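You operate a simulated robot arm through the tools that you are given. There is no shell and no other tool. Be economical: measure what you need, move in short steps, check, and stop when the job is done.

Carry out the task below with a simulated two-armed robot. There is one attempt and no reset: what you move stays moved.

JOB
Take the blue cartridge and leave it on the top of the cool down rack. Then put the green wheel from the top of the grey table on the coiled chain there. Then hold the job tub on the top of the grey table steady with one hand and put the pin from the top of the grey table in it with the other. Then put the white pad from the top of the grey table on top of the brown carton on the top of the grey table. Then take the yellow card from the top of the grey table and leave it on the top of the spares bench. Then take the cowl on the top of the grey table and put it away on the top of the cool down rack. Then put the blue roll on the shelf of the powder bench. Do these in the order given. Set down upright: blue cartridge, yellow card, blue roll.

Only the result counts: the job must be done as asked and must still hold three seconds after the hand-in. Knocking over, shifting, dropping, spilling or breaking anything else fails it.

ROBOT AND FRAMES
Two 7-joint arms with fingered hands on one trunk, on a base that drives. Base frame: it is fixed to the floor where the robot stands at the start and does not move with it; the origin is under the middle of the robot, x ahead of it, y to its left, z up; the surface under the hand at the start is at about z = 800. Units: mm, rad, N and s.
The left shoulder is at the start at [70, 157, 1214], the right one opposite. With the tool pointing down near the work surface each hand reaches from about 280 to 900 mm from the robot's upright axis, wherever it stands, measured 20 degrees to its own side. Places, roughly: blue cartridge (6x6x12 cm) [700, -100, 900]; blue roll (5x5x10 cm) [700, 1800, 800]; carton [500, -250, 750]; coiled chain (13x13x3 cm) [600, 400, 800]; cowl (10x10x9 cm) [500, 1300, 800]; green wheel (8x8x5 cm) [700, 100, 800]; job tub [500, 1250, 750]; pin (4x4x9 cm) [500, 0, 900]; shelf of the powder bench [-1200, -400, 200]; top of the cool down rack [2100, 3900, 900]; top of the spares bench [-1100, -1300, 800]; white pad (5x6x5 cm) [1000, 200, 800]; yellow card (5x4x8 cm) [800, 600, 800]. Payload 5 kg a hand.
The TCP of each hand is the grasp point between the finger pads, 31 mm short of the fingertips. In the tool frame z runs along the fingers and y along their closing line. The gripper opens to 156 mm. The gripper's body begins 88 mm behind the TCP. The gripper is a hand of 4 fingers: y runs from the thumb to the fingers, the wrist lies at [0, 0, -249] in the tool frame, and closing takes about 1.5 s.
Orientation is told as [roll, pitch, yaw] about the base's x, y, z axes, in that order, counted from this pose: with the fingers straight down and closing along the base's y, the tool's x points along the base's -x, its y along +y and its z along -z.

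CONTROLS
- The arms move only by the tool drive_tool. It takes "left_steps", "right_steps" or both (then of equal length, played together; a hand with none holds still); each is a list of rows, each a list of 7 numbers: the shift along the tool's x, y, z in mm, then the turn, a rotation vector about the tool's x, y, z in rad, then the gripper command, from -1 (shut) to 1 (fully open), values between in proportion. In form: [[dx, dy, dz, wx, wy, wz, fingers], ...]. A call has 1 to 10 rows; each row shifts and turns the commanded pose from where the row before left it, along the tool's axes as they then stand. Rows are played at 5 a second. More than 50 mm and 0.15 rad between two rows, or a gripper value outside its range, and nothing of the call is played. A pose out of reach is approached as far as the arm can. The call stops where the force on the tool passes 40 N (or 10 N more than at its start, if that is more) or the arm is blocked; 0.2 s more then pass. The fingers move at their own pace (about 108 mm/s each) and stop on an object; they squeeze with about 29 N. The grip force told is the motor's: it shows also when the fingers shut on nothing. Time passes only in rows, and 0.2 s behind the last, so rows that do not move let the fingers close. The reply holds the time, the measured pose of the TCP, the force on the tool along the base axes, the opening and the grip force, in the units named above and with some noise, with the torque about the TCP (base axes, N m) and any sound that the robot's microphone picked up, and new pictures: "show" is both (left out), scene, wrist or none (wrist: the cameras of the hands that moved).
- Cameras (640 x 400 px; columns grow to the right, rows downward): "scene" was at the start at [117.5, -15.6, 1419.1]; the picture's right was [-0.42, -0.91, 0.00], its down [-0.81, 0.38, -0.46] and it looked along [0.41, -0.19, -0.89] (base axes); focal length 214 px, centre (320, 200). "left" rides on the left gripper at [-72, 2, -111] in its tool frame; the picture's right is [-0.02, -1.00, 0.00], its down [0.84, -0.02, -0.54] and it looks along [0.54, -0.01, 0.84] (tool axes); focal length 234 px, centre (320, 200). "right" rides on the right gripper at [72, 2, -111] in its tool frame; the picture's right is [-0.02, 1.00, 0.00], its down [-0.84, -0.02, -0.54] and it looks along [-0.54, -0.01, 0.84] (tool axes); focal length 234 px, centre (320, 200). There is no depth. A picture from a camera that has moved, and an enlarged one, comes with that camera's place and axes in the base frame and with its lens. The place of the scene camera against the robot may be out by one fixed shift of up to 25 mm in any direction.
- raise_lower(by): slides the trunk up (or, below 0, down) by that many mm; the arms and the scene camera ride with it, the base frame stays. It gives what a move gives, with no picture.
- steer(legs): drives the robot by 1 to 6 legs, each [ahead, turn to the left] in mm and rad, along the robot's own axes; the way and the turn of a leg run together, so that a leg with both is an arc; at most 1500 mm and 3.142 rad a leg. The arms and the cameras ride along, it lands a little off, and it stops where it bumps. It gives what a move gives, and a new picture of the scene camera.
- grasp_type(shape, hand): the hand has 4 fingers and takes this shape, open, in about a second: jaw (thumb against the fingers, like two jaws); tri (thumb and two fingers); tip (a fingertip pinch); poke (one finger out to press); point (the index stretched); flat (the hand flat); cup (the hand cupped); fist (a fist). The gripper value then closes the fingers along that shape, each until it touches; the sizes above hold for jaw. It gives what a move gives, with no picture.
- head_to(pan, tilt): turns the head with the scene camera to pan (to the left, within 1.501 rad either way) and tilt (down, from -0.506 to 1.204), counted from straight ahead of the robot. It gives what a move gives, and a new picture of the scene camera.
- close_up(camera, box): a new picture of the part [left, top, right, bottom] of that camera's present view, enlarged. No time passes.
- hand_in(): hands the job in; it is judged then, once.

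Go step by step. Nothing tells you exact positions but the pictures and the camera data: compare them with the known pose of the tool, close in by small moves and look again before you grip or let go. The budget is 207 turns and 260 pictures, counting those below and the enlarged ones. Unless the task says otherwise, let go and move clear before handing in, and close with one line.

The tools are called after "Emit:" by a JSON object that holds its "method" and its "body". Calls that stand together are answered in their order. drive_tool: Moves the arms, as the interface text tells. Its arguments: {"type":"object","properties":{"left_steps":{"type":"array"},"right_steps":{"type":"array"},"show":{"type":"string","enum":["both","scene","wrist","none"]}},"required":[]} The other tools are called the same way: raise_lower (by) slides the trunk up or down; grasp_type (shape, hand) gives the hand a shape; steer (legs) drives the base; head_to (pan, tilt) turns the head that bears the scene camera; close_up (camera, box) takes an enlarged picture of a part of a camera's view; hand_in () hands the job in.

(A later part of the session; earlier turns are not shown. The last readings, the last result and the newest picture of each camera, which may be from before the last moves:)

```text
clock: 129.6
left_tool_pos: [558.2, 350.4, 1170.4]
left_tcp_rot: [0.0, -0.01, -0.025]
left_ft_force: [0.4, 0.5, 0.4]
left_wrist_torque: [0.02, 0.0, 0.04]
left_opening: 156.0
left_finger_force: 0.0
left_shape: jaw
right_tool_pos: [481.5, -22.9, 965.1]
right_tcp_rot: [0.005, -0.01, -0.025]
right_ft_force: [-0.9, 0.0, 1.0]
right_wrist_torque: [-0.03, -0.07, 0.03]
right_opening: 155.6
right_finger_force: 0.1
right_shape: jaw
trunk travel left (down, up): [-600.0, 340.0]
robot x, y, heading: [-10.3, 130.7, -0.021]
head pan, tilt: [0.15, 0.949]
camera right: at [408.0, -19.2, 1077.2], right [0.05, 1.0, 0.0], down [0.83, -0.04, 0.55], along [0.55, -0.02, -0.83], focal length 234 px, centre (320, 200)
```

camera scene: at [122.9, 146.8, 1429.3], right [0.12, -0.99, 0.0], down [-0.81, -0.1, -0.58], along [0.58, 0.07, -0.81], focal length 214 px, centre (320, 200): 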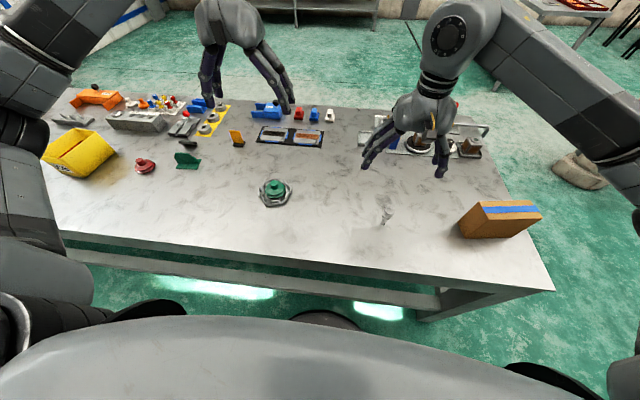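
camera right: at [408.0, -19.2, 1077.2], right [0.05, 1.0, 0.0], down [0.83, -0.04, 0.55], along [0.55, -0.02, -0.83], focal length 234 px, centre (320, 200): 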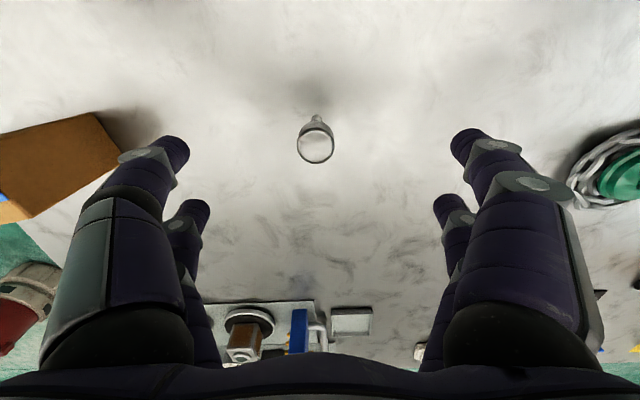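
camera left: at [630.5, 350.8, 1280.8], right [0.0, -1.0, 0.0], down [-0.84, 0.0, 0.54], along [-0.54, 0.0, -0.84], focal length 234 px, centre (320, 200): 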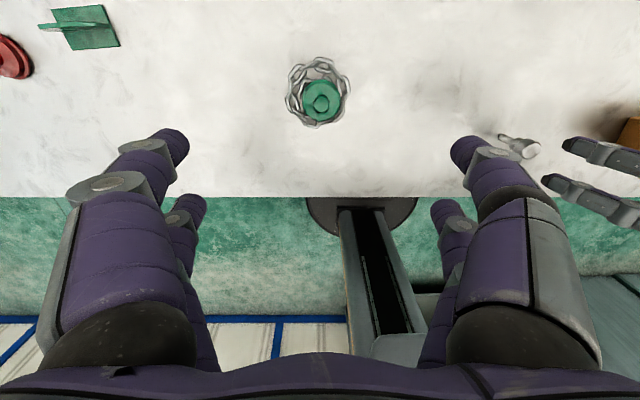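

Well centred. I descend to z ≈ 872.

Emit:
{"method": "drive_tool", "body": {"right_steps": [[-1, -2, 40, 0, 0, 0, 1], [0, 0, 35, 0, 0, 0, 1], [0, 0, 18, 0, 0, 0, 1], [0, 0, 0, 0, 0, 0, 1]], "show": "wrist"}}

Emit:
{"method": "close_up", "body": {"camera": "scene", "box": [336, 165, 432, 225]}}

```text
clock: 130.6
left_tool_pos: [558.9, 350.0, 1169.0]
left_tcp_rot: [-0.003, -0.01, -0.022]
left_ft_force: [-0.9, -0.2, 0.5]
left_wrist_torque: [0.02, -0.05, 0.03]
left_opening: 156.0
left_finger_force: 0.1
left_shape: jaw
right_tool_pos: [483.5, -24.9, 871.5]
right_tcp_rot: [0.006, -0.007, -0.028]
right_ft_force: [-0.1, -0.4, -0.7]
right_wrist_torque: [0.0, 0.02, 0.0]
right_opening: 155.8
right_finger_force: 0.0
right_shape: jaw
trunk travel left (down, up): [-600.0, 340.0]
robot x, y, heading: [-10.2, 130.1, -0.024]
head pan, tilt: [0.15, 0.949]
camera right: at [410.9, -22.4, 983.6], right [0.05, 1.0, 0.0], down [0.83, -0.04, 0.55], along [0.55, -0.02, -0.83], focal length 234 px, centre (320, 200)
```

right: 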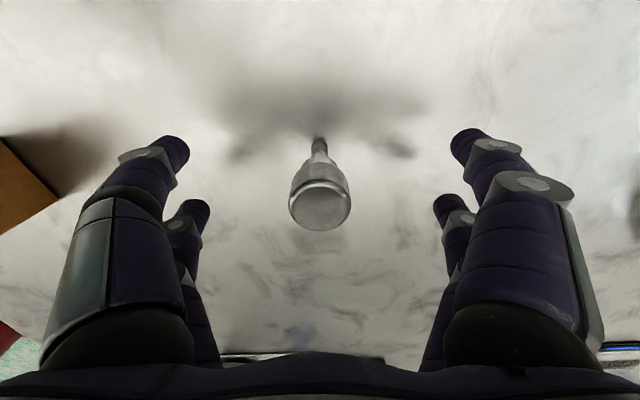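

```text
6.67 times, centred on (384, 195) of scene
camera zoom: at [122.5, 147.1, 1429.2], right [0.12, -0.99, 0.0], down [-0.81, -0.1, -0.58], along [0.58, 0.07, -0.81], focal length 1430 px, centre (-107, 233)
```

zoom: 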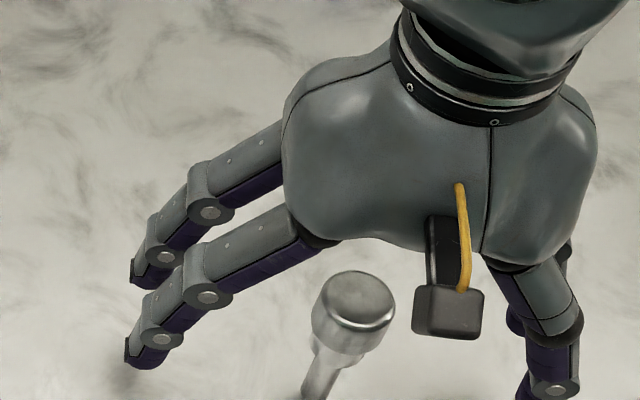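

The head sits right between the fingers. I close gradually.

Emit:
{"method": "drive_tool", "body": {"right_steps": [[0, 0, 0, 0, 0, 0, 0.4], [0, 0, 0, 0, 0, 0, 0], [0, 0, 0, 0, 0, 0, -0.4], [0, 0, 0, 0, 0, 0, -0.7], [0, 0, 0, 0, 0, 0, -1], [0, 0, 0, 0, 0, 0, -1], [0, 0, 0, 0, 0, 0, -1], [0, 0, 0, 0, 0, 0, -1], [0, 0, 0, 0, 0, 0, -1]], "show": "wrist"}}

Emit:
{"method": "close_up", "body": {"camera": "scene", "box": [336, 165, 432, 225]}}

```text
clock: 132.6
left_tool_pos: [558.7, 350.9, 1170.0]
left_tcp_rot: [-0.002, -0.008, -0.025]
left_ft_force: [-0.3, -0.1, 0.2]
left_wrist_torque: [0.01, 0.02, 0.01]
left_opening: 156.0
left_finger_force: 0.1
left_shape: jaw
right_tool_pos: [484.5, -25.4, 873.2]
right_tcp_rot: [0.004, -0.007, -0.025]
right_ft_force: [0.2, 0.3, 0.3]
right_wrist_torque: [0.03, -0.02, -0.03]
right_opening: 0.0
right_finger_force: 28.9
right_shape: jaw
trunk travel left (down, up): [-600.0, 340.0]
robot x, y, heading: [-9.2, 129.7, -0.023]
head pan, tilt: [0.15, 0.949]
camera right: at [411.0, -22.4, 983.8], right [0.05, 1.0, 0.0], down [0.83, -0.04, 0.55], along [0.55, -0.02, -0.83], focal length 234 px, centre (320, 200)
```

right: 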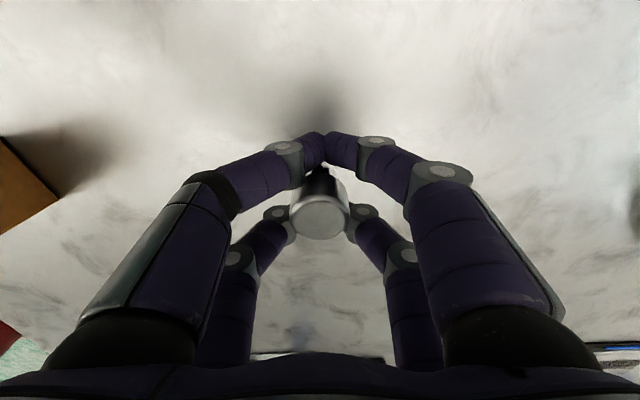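

```text
6.67 times, centred on (384, 195) of scene
camera zoom: at [122.7, 147.2, 1429.2], right [0.12, -0.99, 0.0], down [-0.81, -0.1, -0.58], along [0.58, 0.07, -0.81], focal length 1430 px, centre (-107, 233)
```

zoom: 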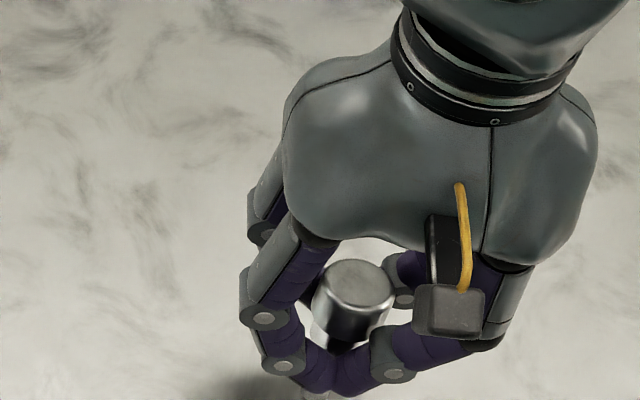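

The finger pairs closed around the thin shaft without really gripping it. I reopen, raise to head level, and offset so one finger pair pinches the head squarely.

Emit:
{"method": "drive_tool", "body": {"right_steps": [[0, 0, 0, 0, 0, 0, -0.6], [0, 0, 0, 0, 0, 0, -0.2], [0, 0, 0, 0, 0, 0, 0.3], [0, 0, 0, 0, 0, 0, 0.8], [0, 0, 0, 0, 0, 0, 1], [0, 0, 0, 0, 0, 0, 1], [0, 0, -22, 0, 0, 0, 1], [-22, 0, 0, 0, 0, 0, 1], [0, 0, 0, 0, 0, 0, 1]], "show": "wrist"}}

Emit:
{"method": "close_up", "body": {"camera": "scene", "box": [336, 165, 432, 225]}}

```text
clock: 134.6
left_tool_pos: [558.6, 350.4, 1169.7]
left_tcp_rot: [0.0, -0.009, -0.025]
left_ft_force: [-0.5, -1.0, 0.1]
left_wrist_torque: [-0.02, -0.03, -0.02]
left_opening: 155.8
left_finger_force: 0.1
left_shape: jaw
right_tool_pos: [505.0, -28.4, 895.7]
right_tcp_rot: [0.005, -0.009, -0.027]
right_ft_force: [-0.3, -0.1, -0.3]
right_wrist_torque: [-0.01, -0.01, -0.02]
right_opening: 155.8
right_finger_force: 0.0
right_shape: jaw
trunk travel left (down, up): [-600.0, 340.0]
robot x, y, heading: [-9.5, 129.9, -0.024]
head pan, tilt: [0.15, 0.949]
camera right: at [432.5, -24.2, 1006.9], right [0.05, 1.0, 0.0], down [0.83, -0.04, 0.55], along [0.55, -0.02, -0.83], focal length 234 px, centre (320, 200)
```

right: 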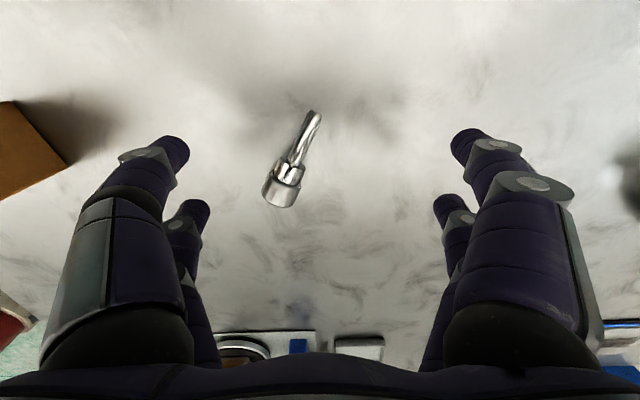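

```text
6.67 times, centred on (384, 195) of scene
camera zoom: at [121.9, 147.1, 1429.3], right [0.12, -0.99, 0.0], down [-0.81, -0.1, -0.58], along [0.58, 0.07, -0.81], focal length 1430 px, centre (-107, 233)
```

zoom: 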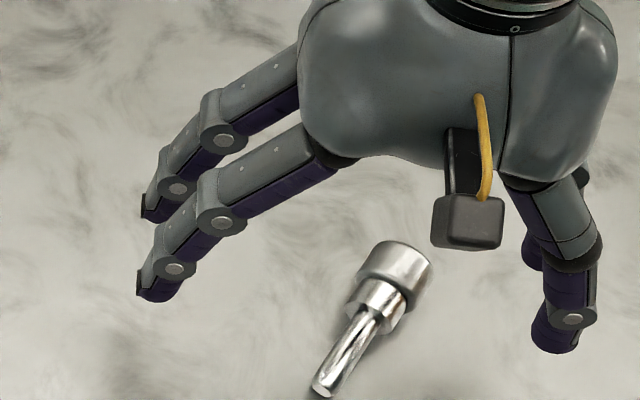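

The pin tipped over and lies on the table, from about (479,-29) to its head at (548,-67). I turn the hand to close across it and centre over it.

Emit:
{"method": "drive_tool", "body": {"right_steps": [[-13, -22, 0, 0, 0, 0, 1], [0, 0, 0, 0, 0, 0.12, 1], [0, 0, 0, 0, 0, 0.12, 1], [0, 0, 0, 0, 0, 0.12, 1], [0, 0, 0, 0, 0, 0.115, 1], [0, 0, 0, 0, 0, 0, 1]], "show": "wrist"}}

```text
clock: 136.0
left_tool_pos: [559.3, 350.7, 1168.4]
left_tcp_rot: [-0.002, -0.009, -0.024]
left_ft_force: [-0.2, -0.3, 0.0]
left_wrist_torque: [0.02, 0.01, -0.01]
left_opening: 155.8
left_finger_force: 0.1
left_shape: jaw
right_tool_pos: [518.7, -48.1, 894.6]
right_tcp_rot: [0.007, -0.005, -0.503]
right_ft_force: [-0.4, -0.1, 0.3]
right_wrist_torque: [-0.02, 0.0, 0.0]
right_opening: 155.9
right_finger_force: 0.1
right_shape: jaw
trunk travel left (down, up): [-600.0, 340.0]
robot x, y, heading: [-13.4, 125.9, -0.027]
head pan, tilt: [0.15, 0.949]
camera right: at [455.1, -13.1, 1006.8], right [0.5, 0.86, 0.01], down [0.72, -0.42, 0.55], along [0.48, -0.27, -0.84], focal length 234 px, centre (320, 200)
```

right: 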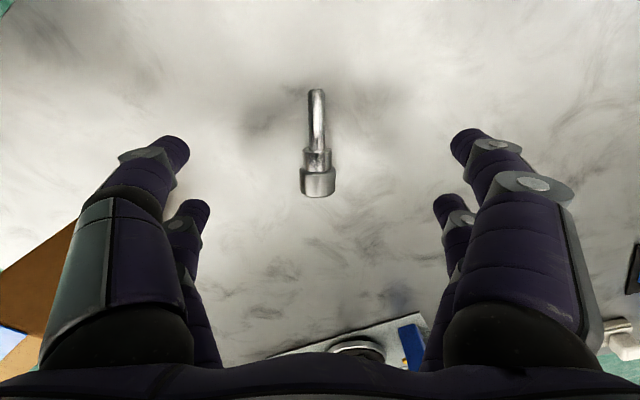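

Aligned. I nudge toward the head and descend to just above the table.

Emit:
{"method": "drive_tool", "body": {"right_steps": [[-12, -4, 0, 0, 0, 0, 1], [0, 0, 30, 0, 0, 0, 1], [0, 0, 25, 0, 0, 0, 1], [0, 0, 4, 0, 0, 0, 1], [0, 0, 0, 0, 0, 0, 1]], "show": "wrist"}}

```text
clock: 137.2
left_tool_pos: [559.0, 351.5, 1168.1]
left_tcp_rot: [-0.002, -0.008, -0.024]
left_ft_force: [0.0, -0.3, -0.4]
left_wrist_torque: [0.02, -0.03, -0.02]
left_opening: 155.9
left_finger_force: 0.1
left_shape: jaw
right_tool_pos: [528.3, -58.4, 833.7]
right_tcp_rot: [0.007, -0.007, -0.5]
right_ft_force: [0.0, 0.1, -0.1]
right_wrist_torque: [0.0, 0.01, 0.03]
right_opening: 155.6
right_finger_force: 0.0
right_shape: jaw
trunk travel left (down, up): [-600.0, 340.0]
robot x, y, heading: [-10.2, 130.3, -0.025]
head pan, tilt: [0.15, 0.949]
camera right: at [464.9, -21.9, 946.2], right [0.5, 0.87, 0.01], down [0.72, -0.42, 0.55], along [0.48, -0.27, -0.84], focal length 234 px, centre (320, 200)
```

right: 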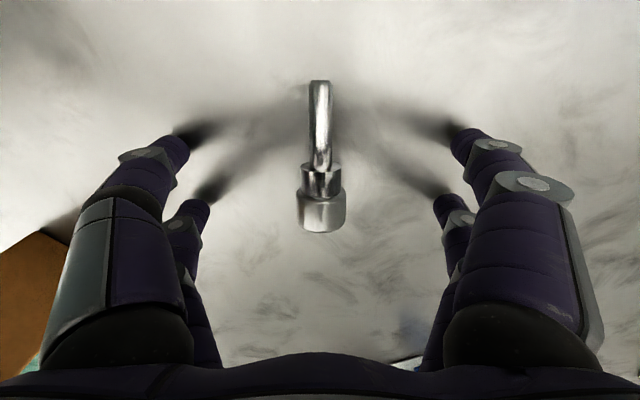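

Pin lies across both finger pairs. I close and lift a little to check.

Emit:
{"method": "drive_tool", "body": {"right_steps": [[0, 0, 0, 0, 0, 0, 0.3], [0, 0, 0, 0, 0, 0, -0.3], [0, 0, 0, 0, 0, 0, -0.7], [0, 0, 0, 0, 0, 0, -1], [0, 0, 0, 0, 0, 0, -1], [0, 0, 0, 0, 0, 0, -1], [0, 0, 0, 0, 0, 0, -1], [0, 0, 0, 0, 0, 0, -1]], "show": "none"}}

Emit:
{"method": "drive_tool", "body": {"right_steps": [[0, 0, -10, 0, 0, 0, -1], [0, 0, -30, 0, 0, 0, -1], [0, 0, -40, 0, 0, 0, -1], [0, 0, 0, 0, 0, 0, -1]], "show": "both"}}

```text
clock: 139.0
left_tool_pos: [559.4, 350.3, 1169.1]
left_tcp_rot: [-0.001, -0.01, -0.024]
left_ft_force: [0.5, 0.3, -1.0]
left_wrist_torque: [-0.03, 0.0, 0.0]
left_opening: 155.8
left_finger_force: 0.1
left_shape: jaw
right_tool_pos: [528.4, -57.7, 834.0]
right_tcp_rot: [0.008, -0.006, -0.5]
right_ft_force: [-0.2, 0.7, 0.2]
right_wrist_torque: [0.06, 0.04, 0.0]
right_opening: 12.5
right_finger_force: 29.1
right_shape: jaw
trunk travel left (down, up): [-600.0, 340.0]
robot x, y, heading: [-12.7, 129.7, -0.028]
head pan, tilt: [0.15, 0.949]
```

```text
clock: 140.0
left_tool_pos: [560.0, 350.6, 1169.8]
left_tcp_rot: [-0.001, -0.007, -0.025]
left_ft_force: [-0.6, 0.2, 0.3]
left_wrist_torque: [0.02, 0.01, -0.01]
left_opening: 155.9
left_finger_force: 0.0
left_shape: jaw
right_tool_pos: [527.2, -57.3, 914.1]
right_tcp_rot: [0.006, -0.004, -0.499]
right_ft_force: [0.2, 0.0, -2.6]
right_wrist_torque: [-0.03, 0.02, 0.0]
right_opening: 12.6
right_finger_force: 28.9
right_shape: jaw
trunk travel left (down, up): [-600.0, 340.0]
robot x, y, heading: [-13.7, 125.8, -0.021]
head pan, tilt: [0.15, 0.949]
camera scene: at [123.2, 146.8, 1429.1], right [0.12, -0.99, 0.0], down [-0.81, -0.1, -0.58], along [0.58, 0.07, -0.81], focal length 214 px, centre (320, 200)
camera right: at [464.4, -21.8, 1025.5], right [0.5, 0.87, 0.01], down [0.72, -0.42, 0.55], along [0.48, -0.27, -0.84], focal length 234 px, centre (320, 200)
```

scene: 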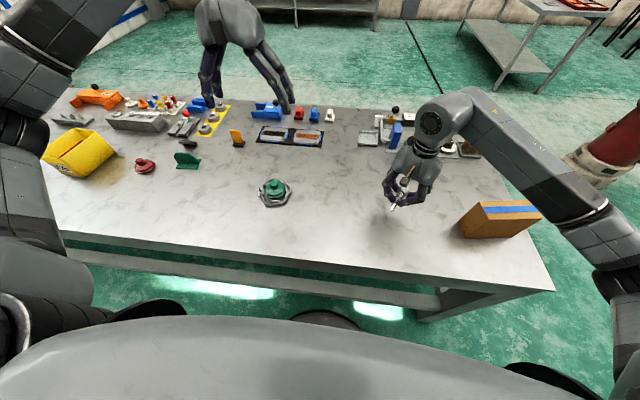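
right: 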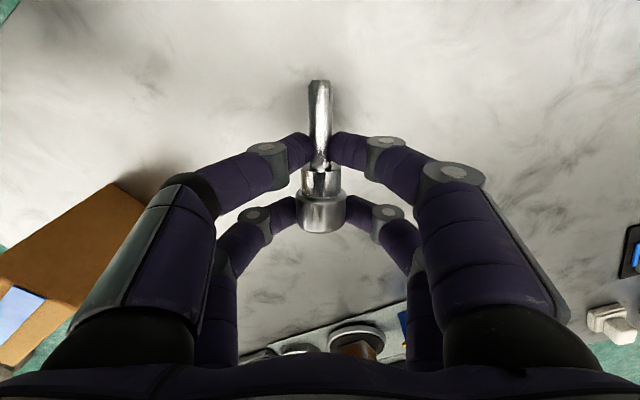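

The pin is firmly held. I raise it and drive along the table to the yellow tub near y 1200.

Emit:
{"method": "drive_tool", "body": {"right_steps": [[0, 0, -48, 0, 0, 0, -1], [0, 0, -48, 0, 0, 0, -1], [0, 0, -48, 0, 0, 0, -1], [0, 0, -48, 0, 0, 0, -1], [0, 0, -38, 0, 0, 0, -1], [0, 0, 0, 0, 0, 0, -1]], "show": "none"}}

Emit:
{"method": "steer", "body": {"legs": [[-220, 0], [0, 1.595], [1020, 0], [0, -1.571], [150, 0]]}}

```text
clock: 141.4
left_tool_pos: [559.1, 349.9, 1169.1]
left_tcp_rot: [-0.002, -0.009, -0.025]
left_ft_force: [0.4, -0.1, -0.2]
left_wrist_torque: [0.02, -0.02, -0.02]
left_opening: 156.0
left_finger_force: 0.0
left_shape: jaw
right_tool_pos: [525.2, -57.9, 1149.2]
right_tcp_rot: [0.007, -0.003, -0.502]
right_ft_force: [-0.1, -0.7, -3.3]
right_wrist_torque: [0.0, 0.04, 0.03]
right_opening: 12.7
right_finger_force: 28.7
right_shape: jaw
trunk travel left (down, up): [-600.0, 340.0]
robot x, y, heading: [-9.4, 130.7, -0.025]
head pan, tilt: [0.15, 0.949]
```

```text
clock: 156.7
left_tool_pos: [488.4, 1375.9, 1169.5]
left_tcp_rot: [-0.001, -0.01, -0.018]
left_ft_force: [-0.6, 0.0, 0.4]
left_wrist_torque: [0.02, -0.03, 0.02]
left_opening: 156.0
left_finger_force: 0.1
left_shape: jaw
right_tool_pos: [457.4, 967.6, 1149.1]
right_tcp_rot: [0.008, -0.005, -0.494]
right_ft_force: [0.5, 1.0, -2.3]
right_wrist_torque: [-0.02, 0.01, 0.02]
right_opening: 12.6
right_finger_force: 28.9
right_shape: jaw
trunk travel left (down, up): [-600.0, 340.0]
robot x, y, heading: [-74.8, 1144.1, -0.019]
head pan, tilt: [0.15, 0.949]
camera scene: at [54.3, 1169.3, 1429.3], right [0.13, -0.99, 0.0], down [-0.81, -0.11, -0.58], along [0.58, 0.08, -0.81], focal length 214 px, centre (320, 200)
```

scene: 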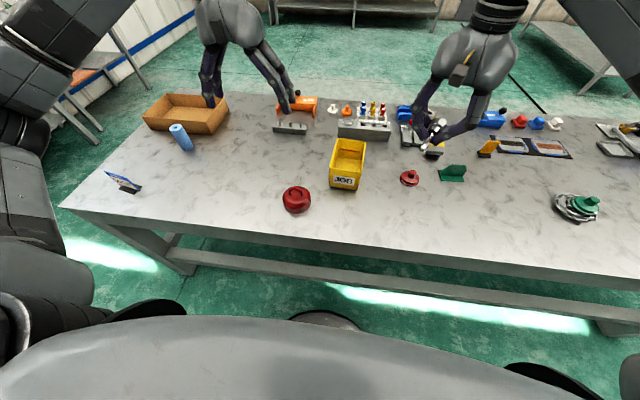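

The yellow tub labelled JOB is straight ahead at about x 550–750, y 1090–1195; the red dome is the cowl. I drive a little closer and enlarge the tub.

Emit:
{"method": "steer", "body": {"legs": [[75, 0]]}}

Emit:
{"method": "head_to", "body": {"pan": 0.0, "tilt": 0.95}}

Emit:
{"method": "close_up", "body": {"camera": "scene", "box": [256, 120, 384, 200]}}

Emit:
{"method": "close_up", "body": {"camera": "left", "box": [0, 0, 640, 400]}}

```text
clock: 157.7
left_tool_pos: [558.9, 1374.6, 1173.0]
left_tcp_rot: [-0.004, -0.015, -0.018]
left_ft_force: [-0.5, 0.3, -0.2]
left_wrist_torque: [-0.01, -0.03, -0.02]
left_opening: 155.8
left_finger_force: 0.1
left_shape: jaw
right_tool_pos: [527.3, 965.8, 1151.9]
right_tcp_rot: [0.011, -0.009, -0.493]
right_ft_force: [-0.3, 0.1, -2.2]
right_wrist_torque: [0.02, -0.06, -0.01]
right_opening: 12.6
right_finger_force: 29.0
right_shape: jaw
trunk travel left (down, up): [-600.0, 340.0]
robot x, y, heading: [-6.6, 1149.1, -0.017]
head pan, tilt: [0.15, 0.949]
camera scene: at [123.3, 1168.4, 1430.0], right [0.13, -0.99, 0.0], down [-0.8, -0.11, -0.59], along [0.58, 0.08, -0.81], focal length 214 px, centre (320, 200)
```

scene: 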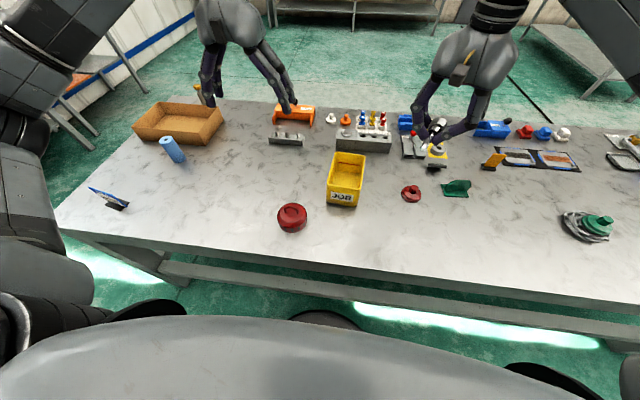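

```text
clock: 158.4
left_tool_pos: [566.3, 1375.3, 1167.9]
left_tcp_rot: [-0.003, -0.008, -0.016]
left_ft_force: [0.0, 0.4, -0.8]
left_wrist_torque: [-0.02, 0.02, -0.02]
left_opening: 156.2
left_finger_force: 0.0
left_shape: jaw
right_tool_pos: [533.9, 965.6, 1147.9]
right_tcp_rot: [0.006, -0.004, -0.494]
right_ft_force: [0.0, -0.9, -3.8]
right_wrist_torque: [0.02, 0.04, 0.03]
right_opening: 12.5
right_finger_force: 28.7
right_shape: jaw
trunk travel left (down, up): [-600.0, 340.0]
robot x, y, heading: [-2.0, 1151.7, -0.018]
head pan, tilt: [0.0, 0.949]
camera scene: at [132.5, 1157.4, 1428.9], right [-0.02, -1.0, 0.0], down [-0.81, 0.01, -0.58], along [0.58, -0.01, -0.81], focal length 214 px, centre (320, 200)
```

scene: 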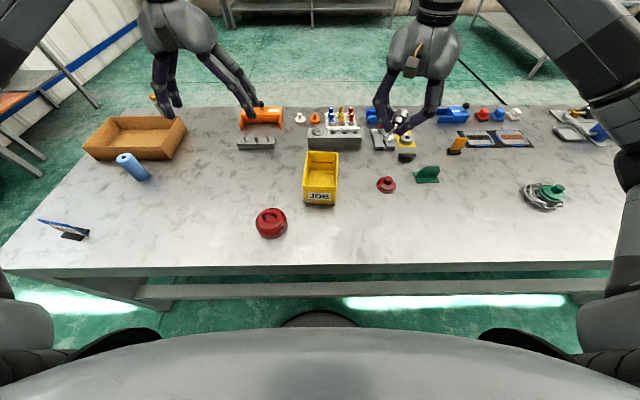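

```text
5.00 times, centred on (320, 160) of scene
camera zoom: at [132.5, 1157.4, 1428.9], right [-0.02, -1.0, 0.0], down [-0.81, 0.01, -0.58], along [0.58, -0.01, -0.81], focal length 1072 px, centre (320, 400)
```

zoom: 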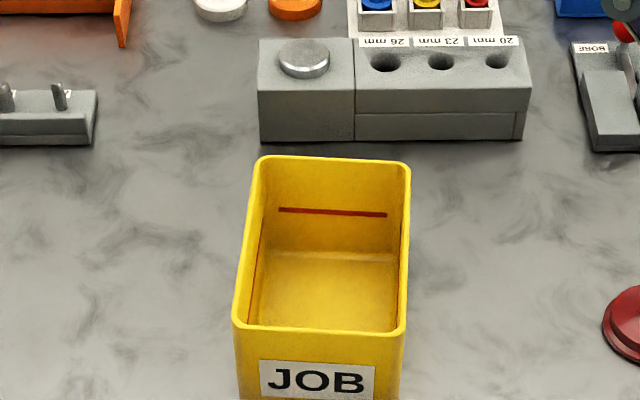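

```text
1.00 times, centred on (320, 200) of left (not enlarged: the box is as wide or as high as the picture)
camera zoom: at [637.5, 1375.9, 1279.9], right [0.01, -1.0, 0.0], down [-0.84, 0.0, 0.54], along [-0.54, -0.01, -0.84], focal length 234 px, centre (320, 200)
```

zoom: 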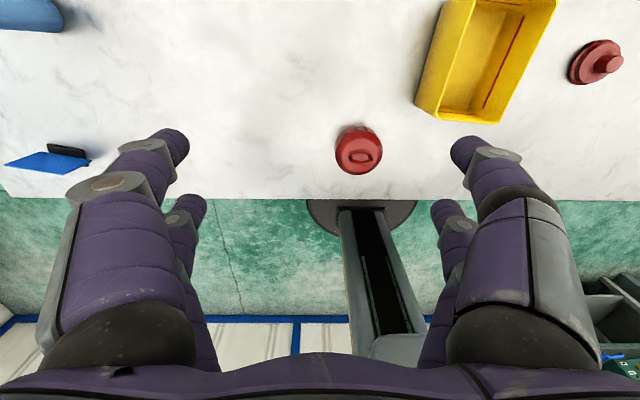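

The tub rim is at about z 908, spanning x 547–699, y 1081–1192. I plan to pinch its back wall with the left hand (yawed 90°, leaned left) and lower the pin with the right; first I turn both hands in free air.

Emit:
{"method": "drive_tool", "body": {"left_steps": [[0, 0, 0, 0, 0, -0.145, 1], [0, 0, 0, 0, 0, -0.145, 1], [0, 0, 0, 0, 0, -0.145, 1], [0, 0, 0, 0, 0, -0.145, 1], [0, 0, 0, 0, 0, -0.145, 1], [0, 0, 0, 0, 0, -0.145, 1], [0, 0, 0, 0, 0, -0.145, 1], [0, 0, 0, 0, 0, -0.145, 1], [0, 0, 0, 0, 0, -0.145, 1], [0, 0, 0, 0, 0, -0.145, 1]], "right_steps": [[0, 0, 0, 0, 0, -0.125, -1], [0, 0, 0, 0, 0, -0.125, -1], [0, 0, 0, 0, 0, -0.125, -1], [0, 0, 0, 0, 0, -0.12, -1], [0, 0, 0, -0.125, 0, 0, -1], [0, 0, 0, -0.125, 0, 0, -1], [0, 0, 0, 0, 0, 0, -1], [0, 0, 0, 0, 0, 0, -1], [0, 0, 0, 0, 0, 0, -1], [0, 0, 0, 0, 0, 0, -1]], "show": "scene"}}

```text
clock: 160.6
left_tool_pos: [565.1, 1375.0, 1169.7]
left_tcp_rot: [-0.012, 0.003, 1.435]
left_ft_force: [-0.3, 0.4, 0.4]
left_wrist_torque: [-0.02, -0.02, 0.0]
left_opening: 155.9
left_finger_force: 0.1
left_shape: jaw
right_tool_pos: [533.3, 967.0, 1149.7]
right_tcp_rot: [0.256, -0.009, 0.002]
right_ft_force: [0.3, -0.3, -2.4]
right_wrist_torque: [0.0, 0.04, 0.02]
right_opening: 12.7
right_finger_force: 28.8
right_shape: jaw
trunk travel left (down, up): [-600.0, 340.0]
robot x, y, heading: [0.4, 1149.4, -0.02]
head pan, tilt: [0.0, 0.949]
camera scene: at [130.3, 1157.8, 1429.2], right [-0.02, -1.0, 0.0], down [-0.81, 0.01, -0.58], along [0.58, -0.01, -0.81], focal length 214 px, centre (320, 200)
```

scene: 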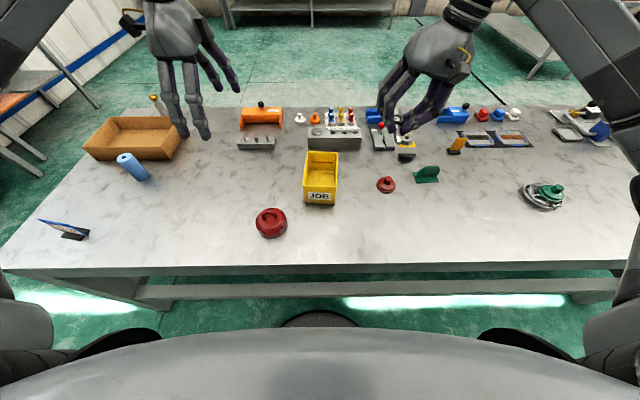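

Both hands turned fine. I carry the left hand above the tub's back wall and lean it to the left.

Emit:
{"method": "drive_tool", "body": {"left_steps": [[0, 0, 0, 0, 0, -0.065, 1], [37, -24, 0, 0, 0, 0, 1], [37, -24, 0, 0, 0, 0, 1], [37, -24, 0, 0, 0, 0, 1], [37, -24, 0, 0, 0, 0, 1], [37, -24, 0, 0, 0, 0, 1], [37, -24, 0, 0, 0, 0, 1], [0, 0, 0, 0, 0.14, 0, 1], [0, 0, 0, 0, 0.14, 0, 1], [0, 0, 0, 0, 0.12, 0, 1]], "show": "both"}}

```text
clock: 162.8
left_tool_pos: [690.6, 1140.9, 1171.6]
left_tcp_rot: [-0.009, 0.404, 1.493]
left_ft_force: [1.4, 0.0, -0.4]
left_wrist_torque: [-0.04, 0.01, 0.0]
left_opening: 155.9
left_finger_force: 0.1
left_shape: jaw
right_tool_pos: [532.8, 964.8, 1149.0]
right_tcp_rot: [0.254, -0.007, 0.0]
right_ft_force: [0.6, 0.3, -2.8]
right_wrist_torque: [-0.01, -0.03, 0.01]
right_opening: 12.7
right_finger_force: 29.1
right_shape: jaw
trunk travel left (down, up): [-600.0, 340.0]
robot x, y, heading: [-0.7, 1147.7, -0.02]
head pan, tilt: [0.0, 0.949]
camera scene: at [130.7, 1157.2, 1429.2], right [-0.02, -1.0, 0.0], down [-0.81, 0.01, -0.58], along [0.58, -0.01, -0.81], focal length 214 px, centre (320, 200)
camera left: at [696.7, 1251.5, 1244.9], right [1.0, -0.05, 0.0], down [-0.03, -0.56, 0.83], along [-0.04, -0.83, -0.56], focal length 234 px, centre (320, 200)
```

scene: 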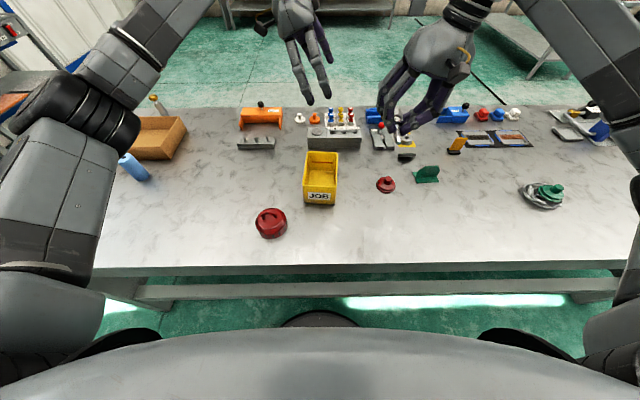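
left: 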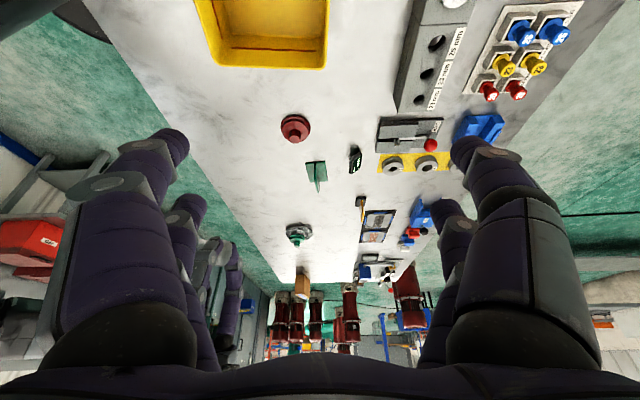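

The left-hand view confirms the back rim at x ≈ 697, z ≈ 908. I partly close the fingers and lower to just above the rim.

Emit:
{"method": "drive_tool", "body": {"left_steps": [[-4, -7, 0, 0, 0, 0, -0.25], [-17, 0, 39.5, 0, 0, 0, -0.25], [-17, 0, 39.5, 0, 0, 0, -0.25], [-17, 0, 39.5, 0, 0, 0, -0.25], [-17, 0, 39.5, 0, 0, 0, -0.25], [-17, 0, 39.5, 0, 0, 0, -0.25], [0, 0, 0, 0, 0, 0, -0.25]], "show": "both"}}

Emit:
{"method": "close_up", "body": {"camera": "scene", "box": [256, 115, 384, 195]}}

```text
clock: 164.4
left_tool_pos: [702.1, 1148.3, 953.7]
left_tcp_rot: [-0.013, 0.401, 1.493]
left_ft_force: [-0.4, 0.1, 0.2]
left_wrist_torque: [-0.01, -0.01, 0.01]
left_opening: 58.9
left_finger_force: 0.1
left_shape: jaw
right_tool_pos: [533.4, 967.0, 1148.7]
right_tcp_rot: [0.256, -0.009, 0.001]
right_ft_force: [1.4, -0.4, -2.6]
right_wrist_torque: [-0.02, 0.01, 0.0]
right_opening: 12.7
right_finger_force: 28.7
right_shape: jaw
trunk travel left (down, up): [-600.0, 340.0]
robot x, y, heading: [-3.5, 1146.8, -0.018]
head pan, tilt: [0.0, 0.949]
camera scene: at [129.8, 1157.1, 1429.2], right [-0.02, -1.0, 0.0], down [-0.81, 0.01, -0.58], along [0.58, -0.01, -0.81], focal length 214 px, centre (320, 200)
camera left: at [708.2, 1256.7, 1027.9], right [1.0, -0.05, 0.0], down [-0.03, -0.56, 0.83], along [-0.04, -0.83, -0.56], focal length 234 px, centre (320, 200)
```

scene: 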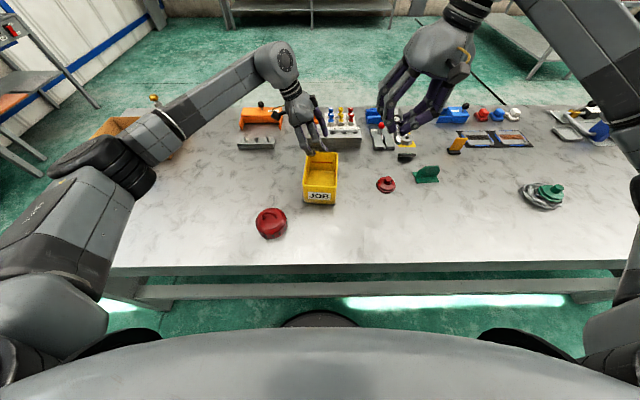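
left: 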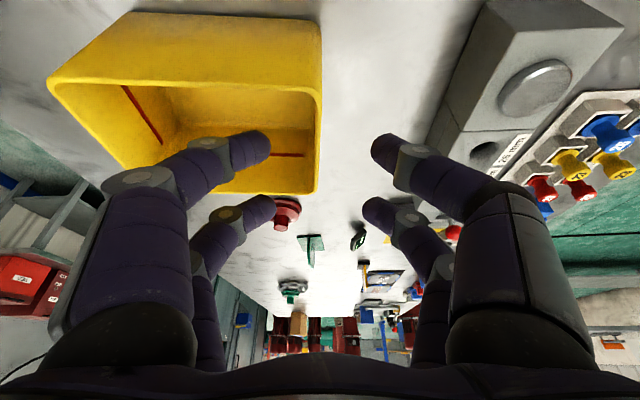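

```text
5.00 times, centred on (320, 155) of scene
camera zoom: at [129.8, 1157.1, 1429.2], right [-0.02, -1.0, 0.0], down [-0.81, 0.01, -0.58], along [0.58, -0.01, -0.81], focal length 1072 px, centre (320, 425)
```

zoom: 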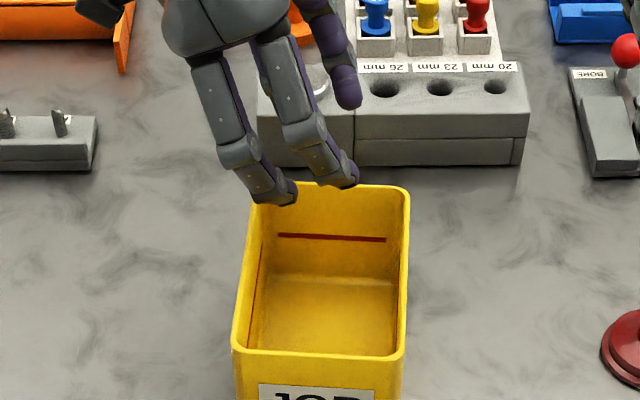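

The back wall lies between the finger pairs. I lower 45 mm and close gently on the wall.

Emit:
{"method": "drive_tool", "body": {"left_steps": [[-6, 2, 14, 0, 0, 0, -0.25], [-6, 0, 14, 0, 0, 0, -0.25], [-6, 0, 14, 0, 0, 0, -0.25], [0, 0, 0, 0, 0, 0, -0.25]], "show": "wrist"}}

Emit:
{"method": "close_up", "body": {"camera": "scene", "box": [256, 115, 384, 195]}}

```text
clock: 165.4
left_tool_pos: [701.0, 1147.0, 909.0]
left_tcp_rot: [-0.012, 0.401, 1.493]
left_ft_force: [0.4, 1.0, 0.0]
left_wrist_torque: [-0.02, 0.01, 0.02]
left_opening: 58.7
left_finger_force: 0.1
left_shape: jaw
right_tool_pos: [533.5, 965.8, 1149.3]
right_tcp_rot: [0.254, -0.008, 0.001]
right_ft_force: [0.5, 0.4, -2.4]
right_wrist_torque: [-0.03, 0.0, 0.03]
right_opening: 12.7
right_finger_force: 29.1
right_shape: jaw
trunk travel left (down, up): [-600.0, 340.0]
robot x, y, heading: [-4.9, 1146.0, -0.019]
head pan, tilt: [0.0, 0.949]
camera left: at [707.1, 1257.1, 983.4], right [1.0, -0.05, 0.0], down [-0.03, -0.56, 0.83], along [-0.04, -0.83, -0.56], focal length 234 px, centre (320, 200)
```

left: 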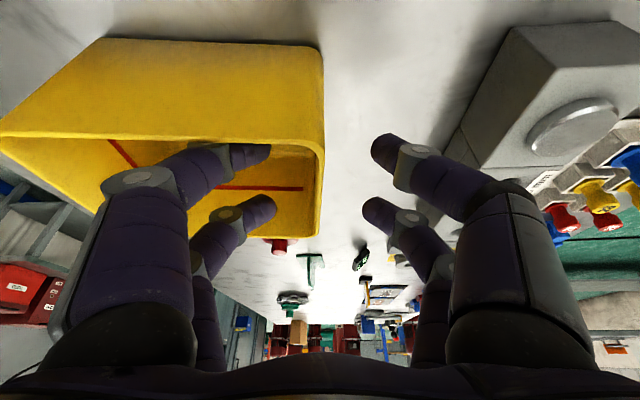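

```text
5.00 times, centred on (320, 155) of scene
camera zoom: at [130.0, 1157.3, 1429.2], right [-0.02, -1.0, 0.0], down [-0.81, 0.01, -0.58], along [0.58, -0.01, -0.81], focal length 1072 px, centre (320, 425)
```

zoom: 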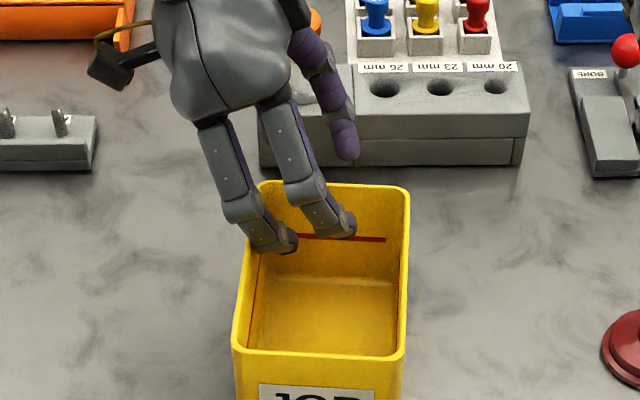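

The lower finger is close to the side wall, so I shift 12 mm right and then close on the back wall.

Emit:
{"method": "drive_tool", "body": {"left_steps": [[11, 0, 4.6, 0, 0, 0, -0.25], [0, 0, 0, 0, 0, 0, -0.4], [0, 0, 0, 0, 0, 0, -0.6], [0, 0, 0, 0, 0, 0, -0.8], [0, 0, 0, 0, 0, 0, -1], [0, 0, 0, 0, 0, 0, -1], [0, 0, 0, 0, 0, 0, -1], [0, 0, 0, 0, 0, 0, -1]], "show": "wrist"}}

Emit:
{"method": "close_up", "body": {"camera": "scene", "box": [256, 115, 384, 195]}}

```text
clock: 167.2
left_tool_pos: [699.4, 1135.8, 909.0]
left_tcp_rot: [-0.01, 0.4, 1.495]
left_ft_force: [-0.8, 0.1, -0.2]
left_wrist_torque: [0.09, 0.01, -0.02]
left_opening: 0.0
left_finger_force: 28.5
left_shape: jaw
right_tool_pos: [531.1, 966.3, 1147.6]
right_tcp_rot: [0.256, -0.011, 0.001]
right_ft_force: [-1.0, 0.5, -2.1]
right_wrist_torque: [-0.01, 0.02, -0.02]
right_opening: 12.7
right_finger_force: 28.9
right_shape: jaw
trunk travel left (down, up): [-600.0, 340.0]
robot x, y, heading: [-3.8, 1148.4, -0.016]
head pan, tilt: [0.0, 0.949]
camera left: at [705.4, 1245.8, 982.9], right [1.0, -0.05, 0.0], down [-0.03, -0.56, 0.83], along [-0.04, -0.83, -0.56], focal length 234 px, centre (320, 200)
```

left: 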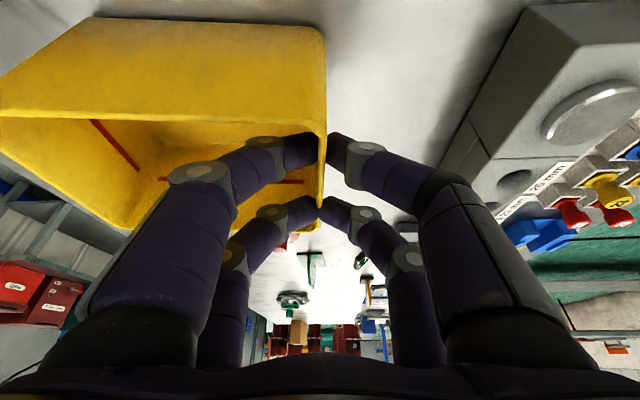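

```text
5.00 times, centred on (320, 155) of scene
camera zoom: at [130.5, 1157.3, 1429.1], right [-0.02, -1.0, 0.0], down [-0.81, 0.01, -0.58], along [0.58, -0.01, -0.81], focal length 1072 px, centre (320, 425)
```

zoom: 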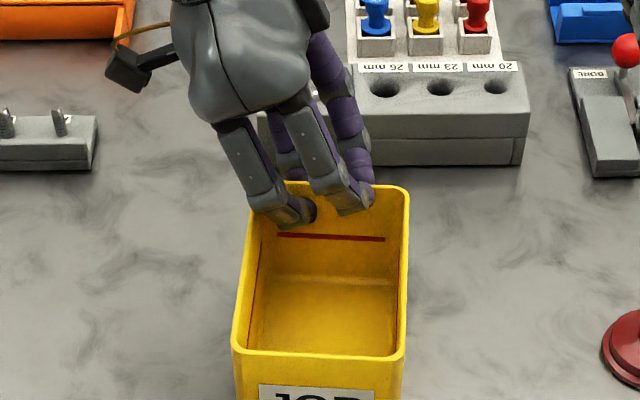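

The left hand holds the back wall and the tub has not moved. Now I lean the right hand a bit more and bring the pin above the tub's front part.

Emit:
{"method": "drive_tool", "body": {"right_steps": [[0, 0, 0, -0.1, 0, 0, -1], [0, 0, 0, -0.1, 0, 0, -1], [-14, 30, 14.4, 0, 0, 0, -1], [-14, 30, 14.4, 0, 0, 0, -1], [-14, 30, 14.4, 0, 0, 0, -1], [-14, 30, 14.4, 0, 0, 0, -1], [-13, 29, 14.4, 0, 0, 0, -1], [0, 0, 0, 0, 0, 0, -1]], "show": "both"}}

Emit:
{"method": "close_up", "body": {"camera": "left", "box": [0, 0, 640, 400]}}

```text
clock: 169.0
left_tool_pos: [699.8, 1135.2, 909.4]
left_tcp_rot: [-0.01, 0.401, 1.492]
left_ft_force: [0.6, 0.7, 0.0]
left_wrist_torque: [0.06, -0.07, -0.02]
left_opening: 0.0
left_finger_force: 28.9
left_shape: jaw
right_tool_pos: [603.0, 1129.8, 1150.5]
right_tcp_rot: [0.456, -0.008, 0.0]
right_ft_force: [-0.1, -0.3, -2.2]
right_wrist_torque: [-0.01, 0.02, -0.03]
right_opening: 12.3
right_finger_force: 29.1
right_shape: jaw
trunk travel left (down, up): [-600.0, 340.0]
robot x, y, heading: [0.1, 1147.6, -0.019]
head pan, tilt: [0.0, 0.949]
camera scene: at [130.2, 1156.4, 1429.2], right [-0.02, -1.0, 0.0], down [-0.81, 0.01, -0.58], along [0.58, -0.01, -0.81], focal length 214 px, centre (320, 200)
camera right: at [529.9, 1082.4, 1250.8], right [0.02, 0.9, 0.44], down [0.83, -0.26, 0.49], along [0.55, 0.36, -0.75], focal length 234 px, centre (320, 200)
```

scene: 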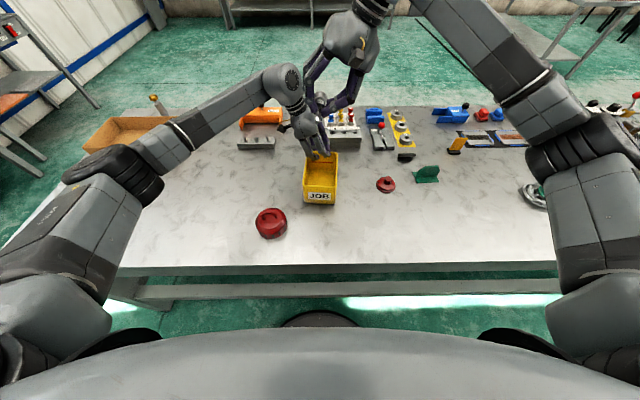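
right: 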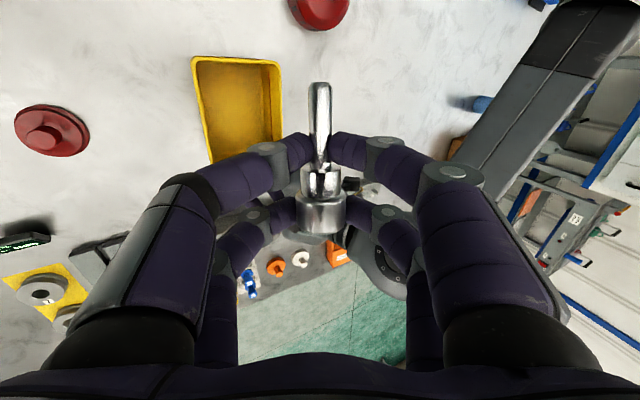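

```text
1.00 times, centred on (320, 200) of left (not enlarged: the box is as wide or as high as the picture)
camera zoom: at [705.3, 1245.1, 983.3], right [1.0, -0.05, 0.0], down [-0.03, -0.56, 0.83], along [-0.04, -0.83, -0.56], focal length 234 px, centre (320, 200)
```

zoom: 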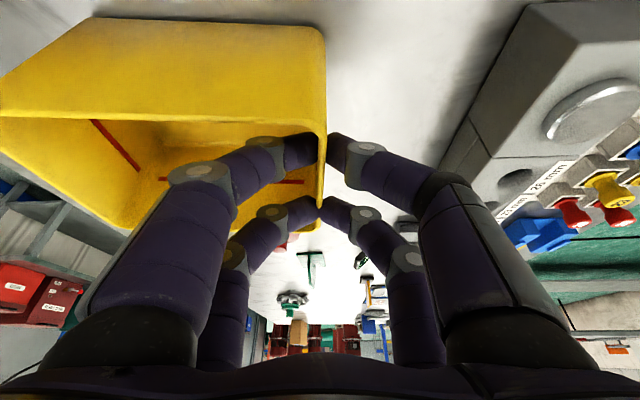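

The path looks clear. I lower the pin to just above the rim and check.

Emit:
{"method": "drive_tool", "body": {"right_steps": [[0, -20.5, 42.3, 0, 0, 0, -1], [0, -20.5, 42.3, 0, 0, 0, -1], [0, -20.5, 42.3, 0, 0, 0, -1], [0, -20.5, 42.3, 0, 0, 0, -1], [0, 0, 0, 0, 0, 0, -1]], "show": "wrist"}}

Emit:
{"method": "close_up", "body": {"camera": "scene", "box": [256, 115, 384, 195]}}

Emit:
{"method": "close_up", "body": {"camera": "left", "box": [0, 0, 640, 400]}}

```text
clock: 170.2
left_tool_pos: [699.7, 1135.8, 908.6]
left_tcp_rot: [-0.01, 0.402, 1.493]
left_ft_force: [0.5, -0.8, -0.5]
left_wrist_torque: [0.06, -0.01, -0.01]
left_opening: 0.2
left_finger_force: 28.7
left_shape: jaw
right_tool_pos: [600.7, 1131.8, 961.8]
right_tcp_rot: [0.451, -0.009, 0.003]
right_ft_force: [-0.7, 0.7, -2.0]
right_wrist_torque: [-0.05, 0.06, 0.01]
right_opening: 12.5
right_finger_force: 28.5
right_shape: jaw
trunk travel left (down, up): [-600.0, 340.0]
robot x, y, heading: [-1.1, 1147.1, -0.021]
head pan, tilt: [0.0, 0.949]
camera right: at [528.5, 1084.9, 1063.0], right [0.02, 0.9, 0.44], down [0.83, -0.26, 0.49], along [0.55, 0.36, -0.75], focal length 234 px, centre (320, 200)
```

right: 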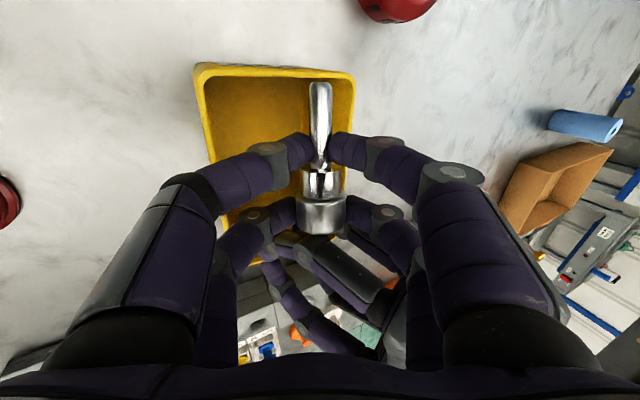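

```text
5.00 times, centred on (320, 155) of scene
camera zoom: at [130.0, 1157.9, 1429.2], right [-0.02, -1.0, 0.0], down [-0.81, 0.01, -0.58], along [0.58, -0.01, -0.81], focal length 1072 px, centre (320, 425)
```

zoom: 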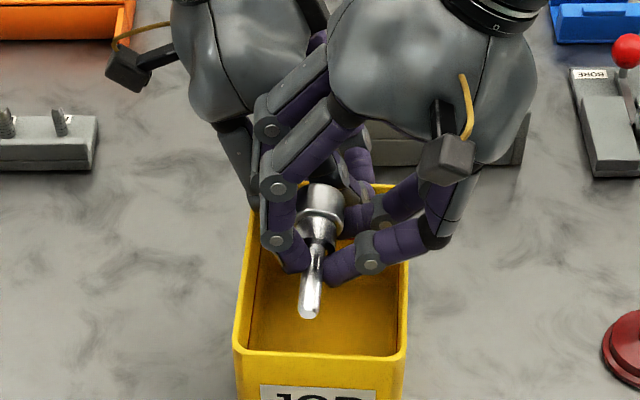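

```text
1.00 times, centred on (320, 200) of left (not enlarged: the box is as wide or as high as the picture)
camera zoom: at [705.2, 1246.0, 983.4], right [1.0, -0.05, 0.0], down [-0.03, -0.56, 0.83], along [-0.04, -0.83, -0.56], focal length 234 px, centre (320, 200)
```

zoom: 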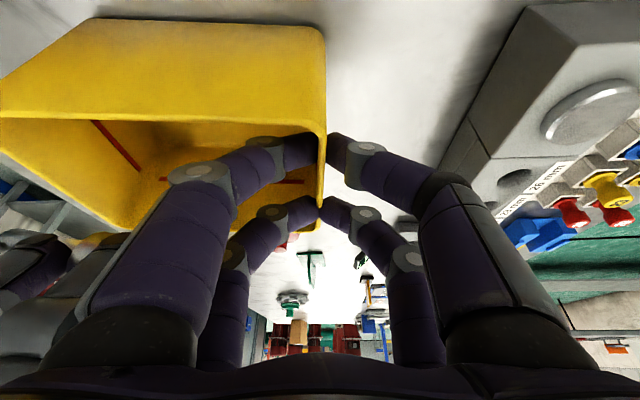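

The pin's tip would land on the front rim, and the palms are close. I pitch the right hand so the pin's tip points down and the palm moves away from the left hand, then check.

Emit:
{"method": "drive_tool", "body": {"right_steps": [[0, -9, 18, 0, -0.1, 0, -1], [0, 9, -18, 0, -0.1, 0, -1], [0, 0, 0, 0, -0.1, 0, -1], [0, 0, 0, 0, -0.1, 0, -1], [0, 0, 0, 0, 0, 0, -1]], "show": "wrist"}}

Emit:
{"method": "close_up", "body": {"camera": "scene", "box": [256, 115, 384, 195]}}

```text
clock: 171.4
left_tool_pos: [698.7, 1135.8, 910.0]
left_tcp_rot: [-0.011, 0.402, 1.494]
left_ft_force: [0.5, 0.0, -0.1]
left_wrist_torque: [0.02, 0.06, 0.03]
left_opening: 0.0
left_finger_force: 28.5
left_shape: jaw
right_tool_pos: [600.3, 1133.3, 960.8]
right_tcp_rot: [0.488, -0.367, -0.183]
right_ft_force: [0.0, 0.5, -2.3]
right_wrist_torque: [0.02, 0.02, 0.01]
right_opening: 12.5
right_finger_force: 28.9
right_shape: jaw
trunk travel left (down, up): [-600.0, 340.0]
robot x, y, heading: [-5.7, 1149.9, -0.017]
head pan, tilt: [0.0, 0.949]
camera right: at [490.6, 1101.1, 1028.9], right [0.02, 0.89, 0.45], down [0.55, -0.38, 0.74], along [0.83, 0.23, -0.5], focal length 234 px, centre (320, 200)
```

right: 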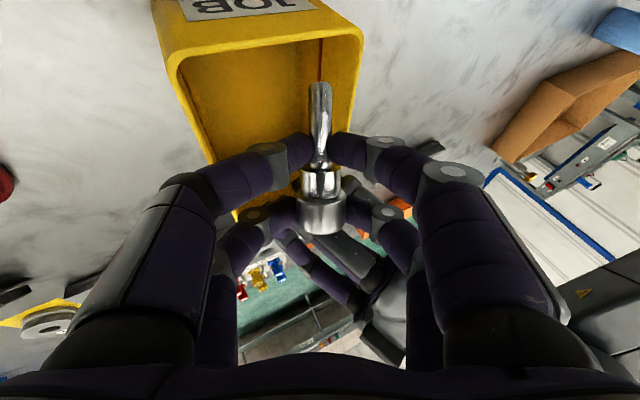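

```text
5.00 times, centred on (320, 155) of scene
camera zoom: at [130.9, 1157.6, 1429.1], right [-0.02, -1.0, 0.0], down [-0.81, 0.01, -0.58], along [0.58, -0.01, -0.81], focal length 1072 px, centre (320, 425)
```

zoom: 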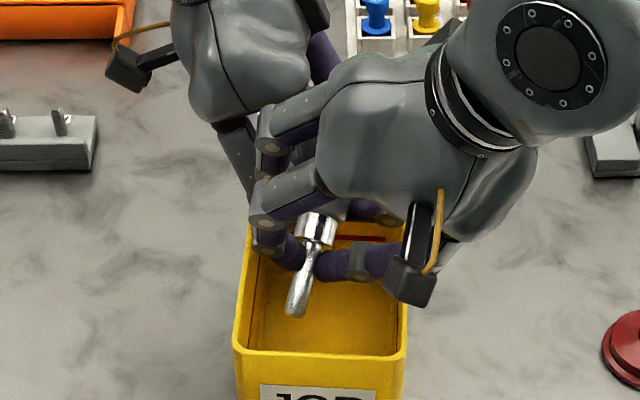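

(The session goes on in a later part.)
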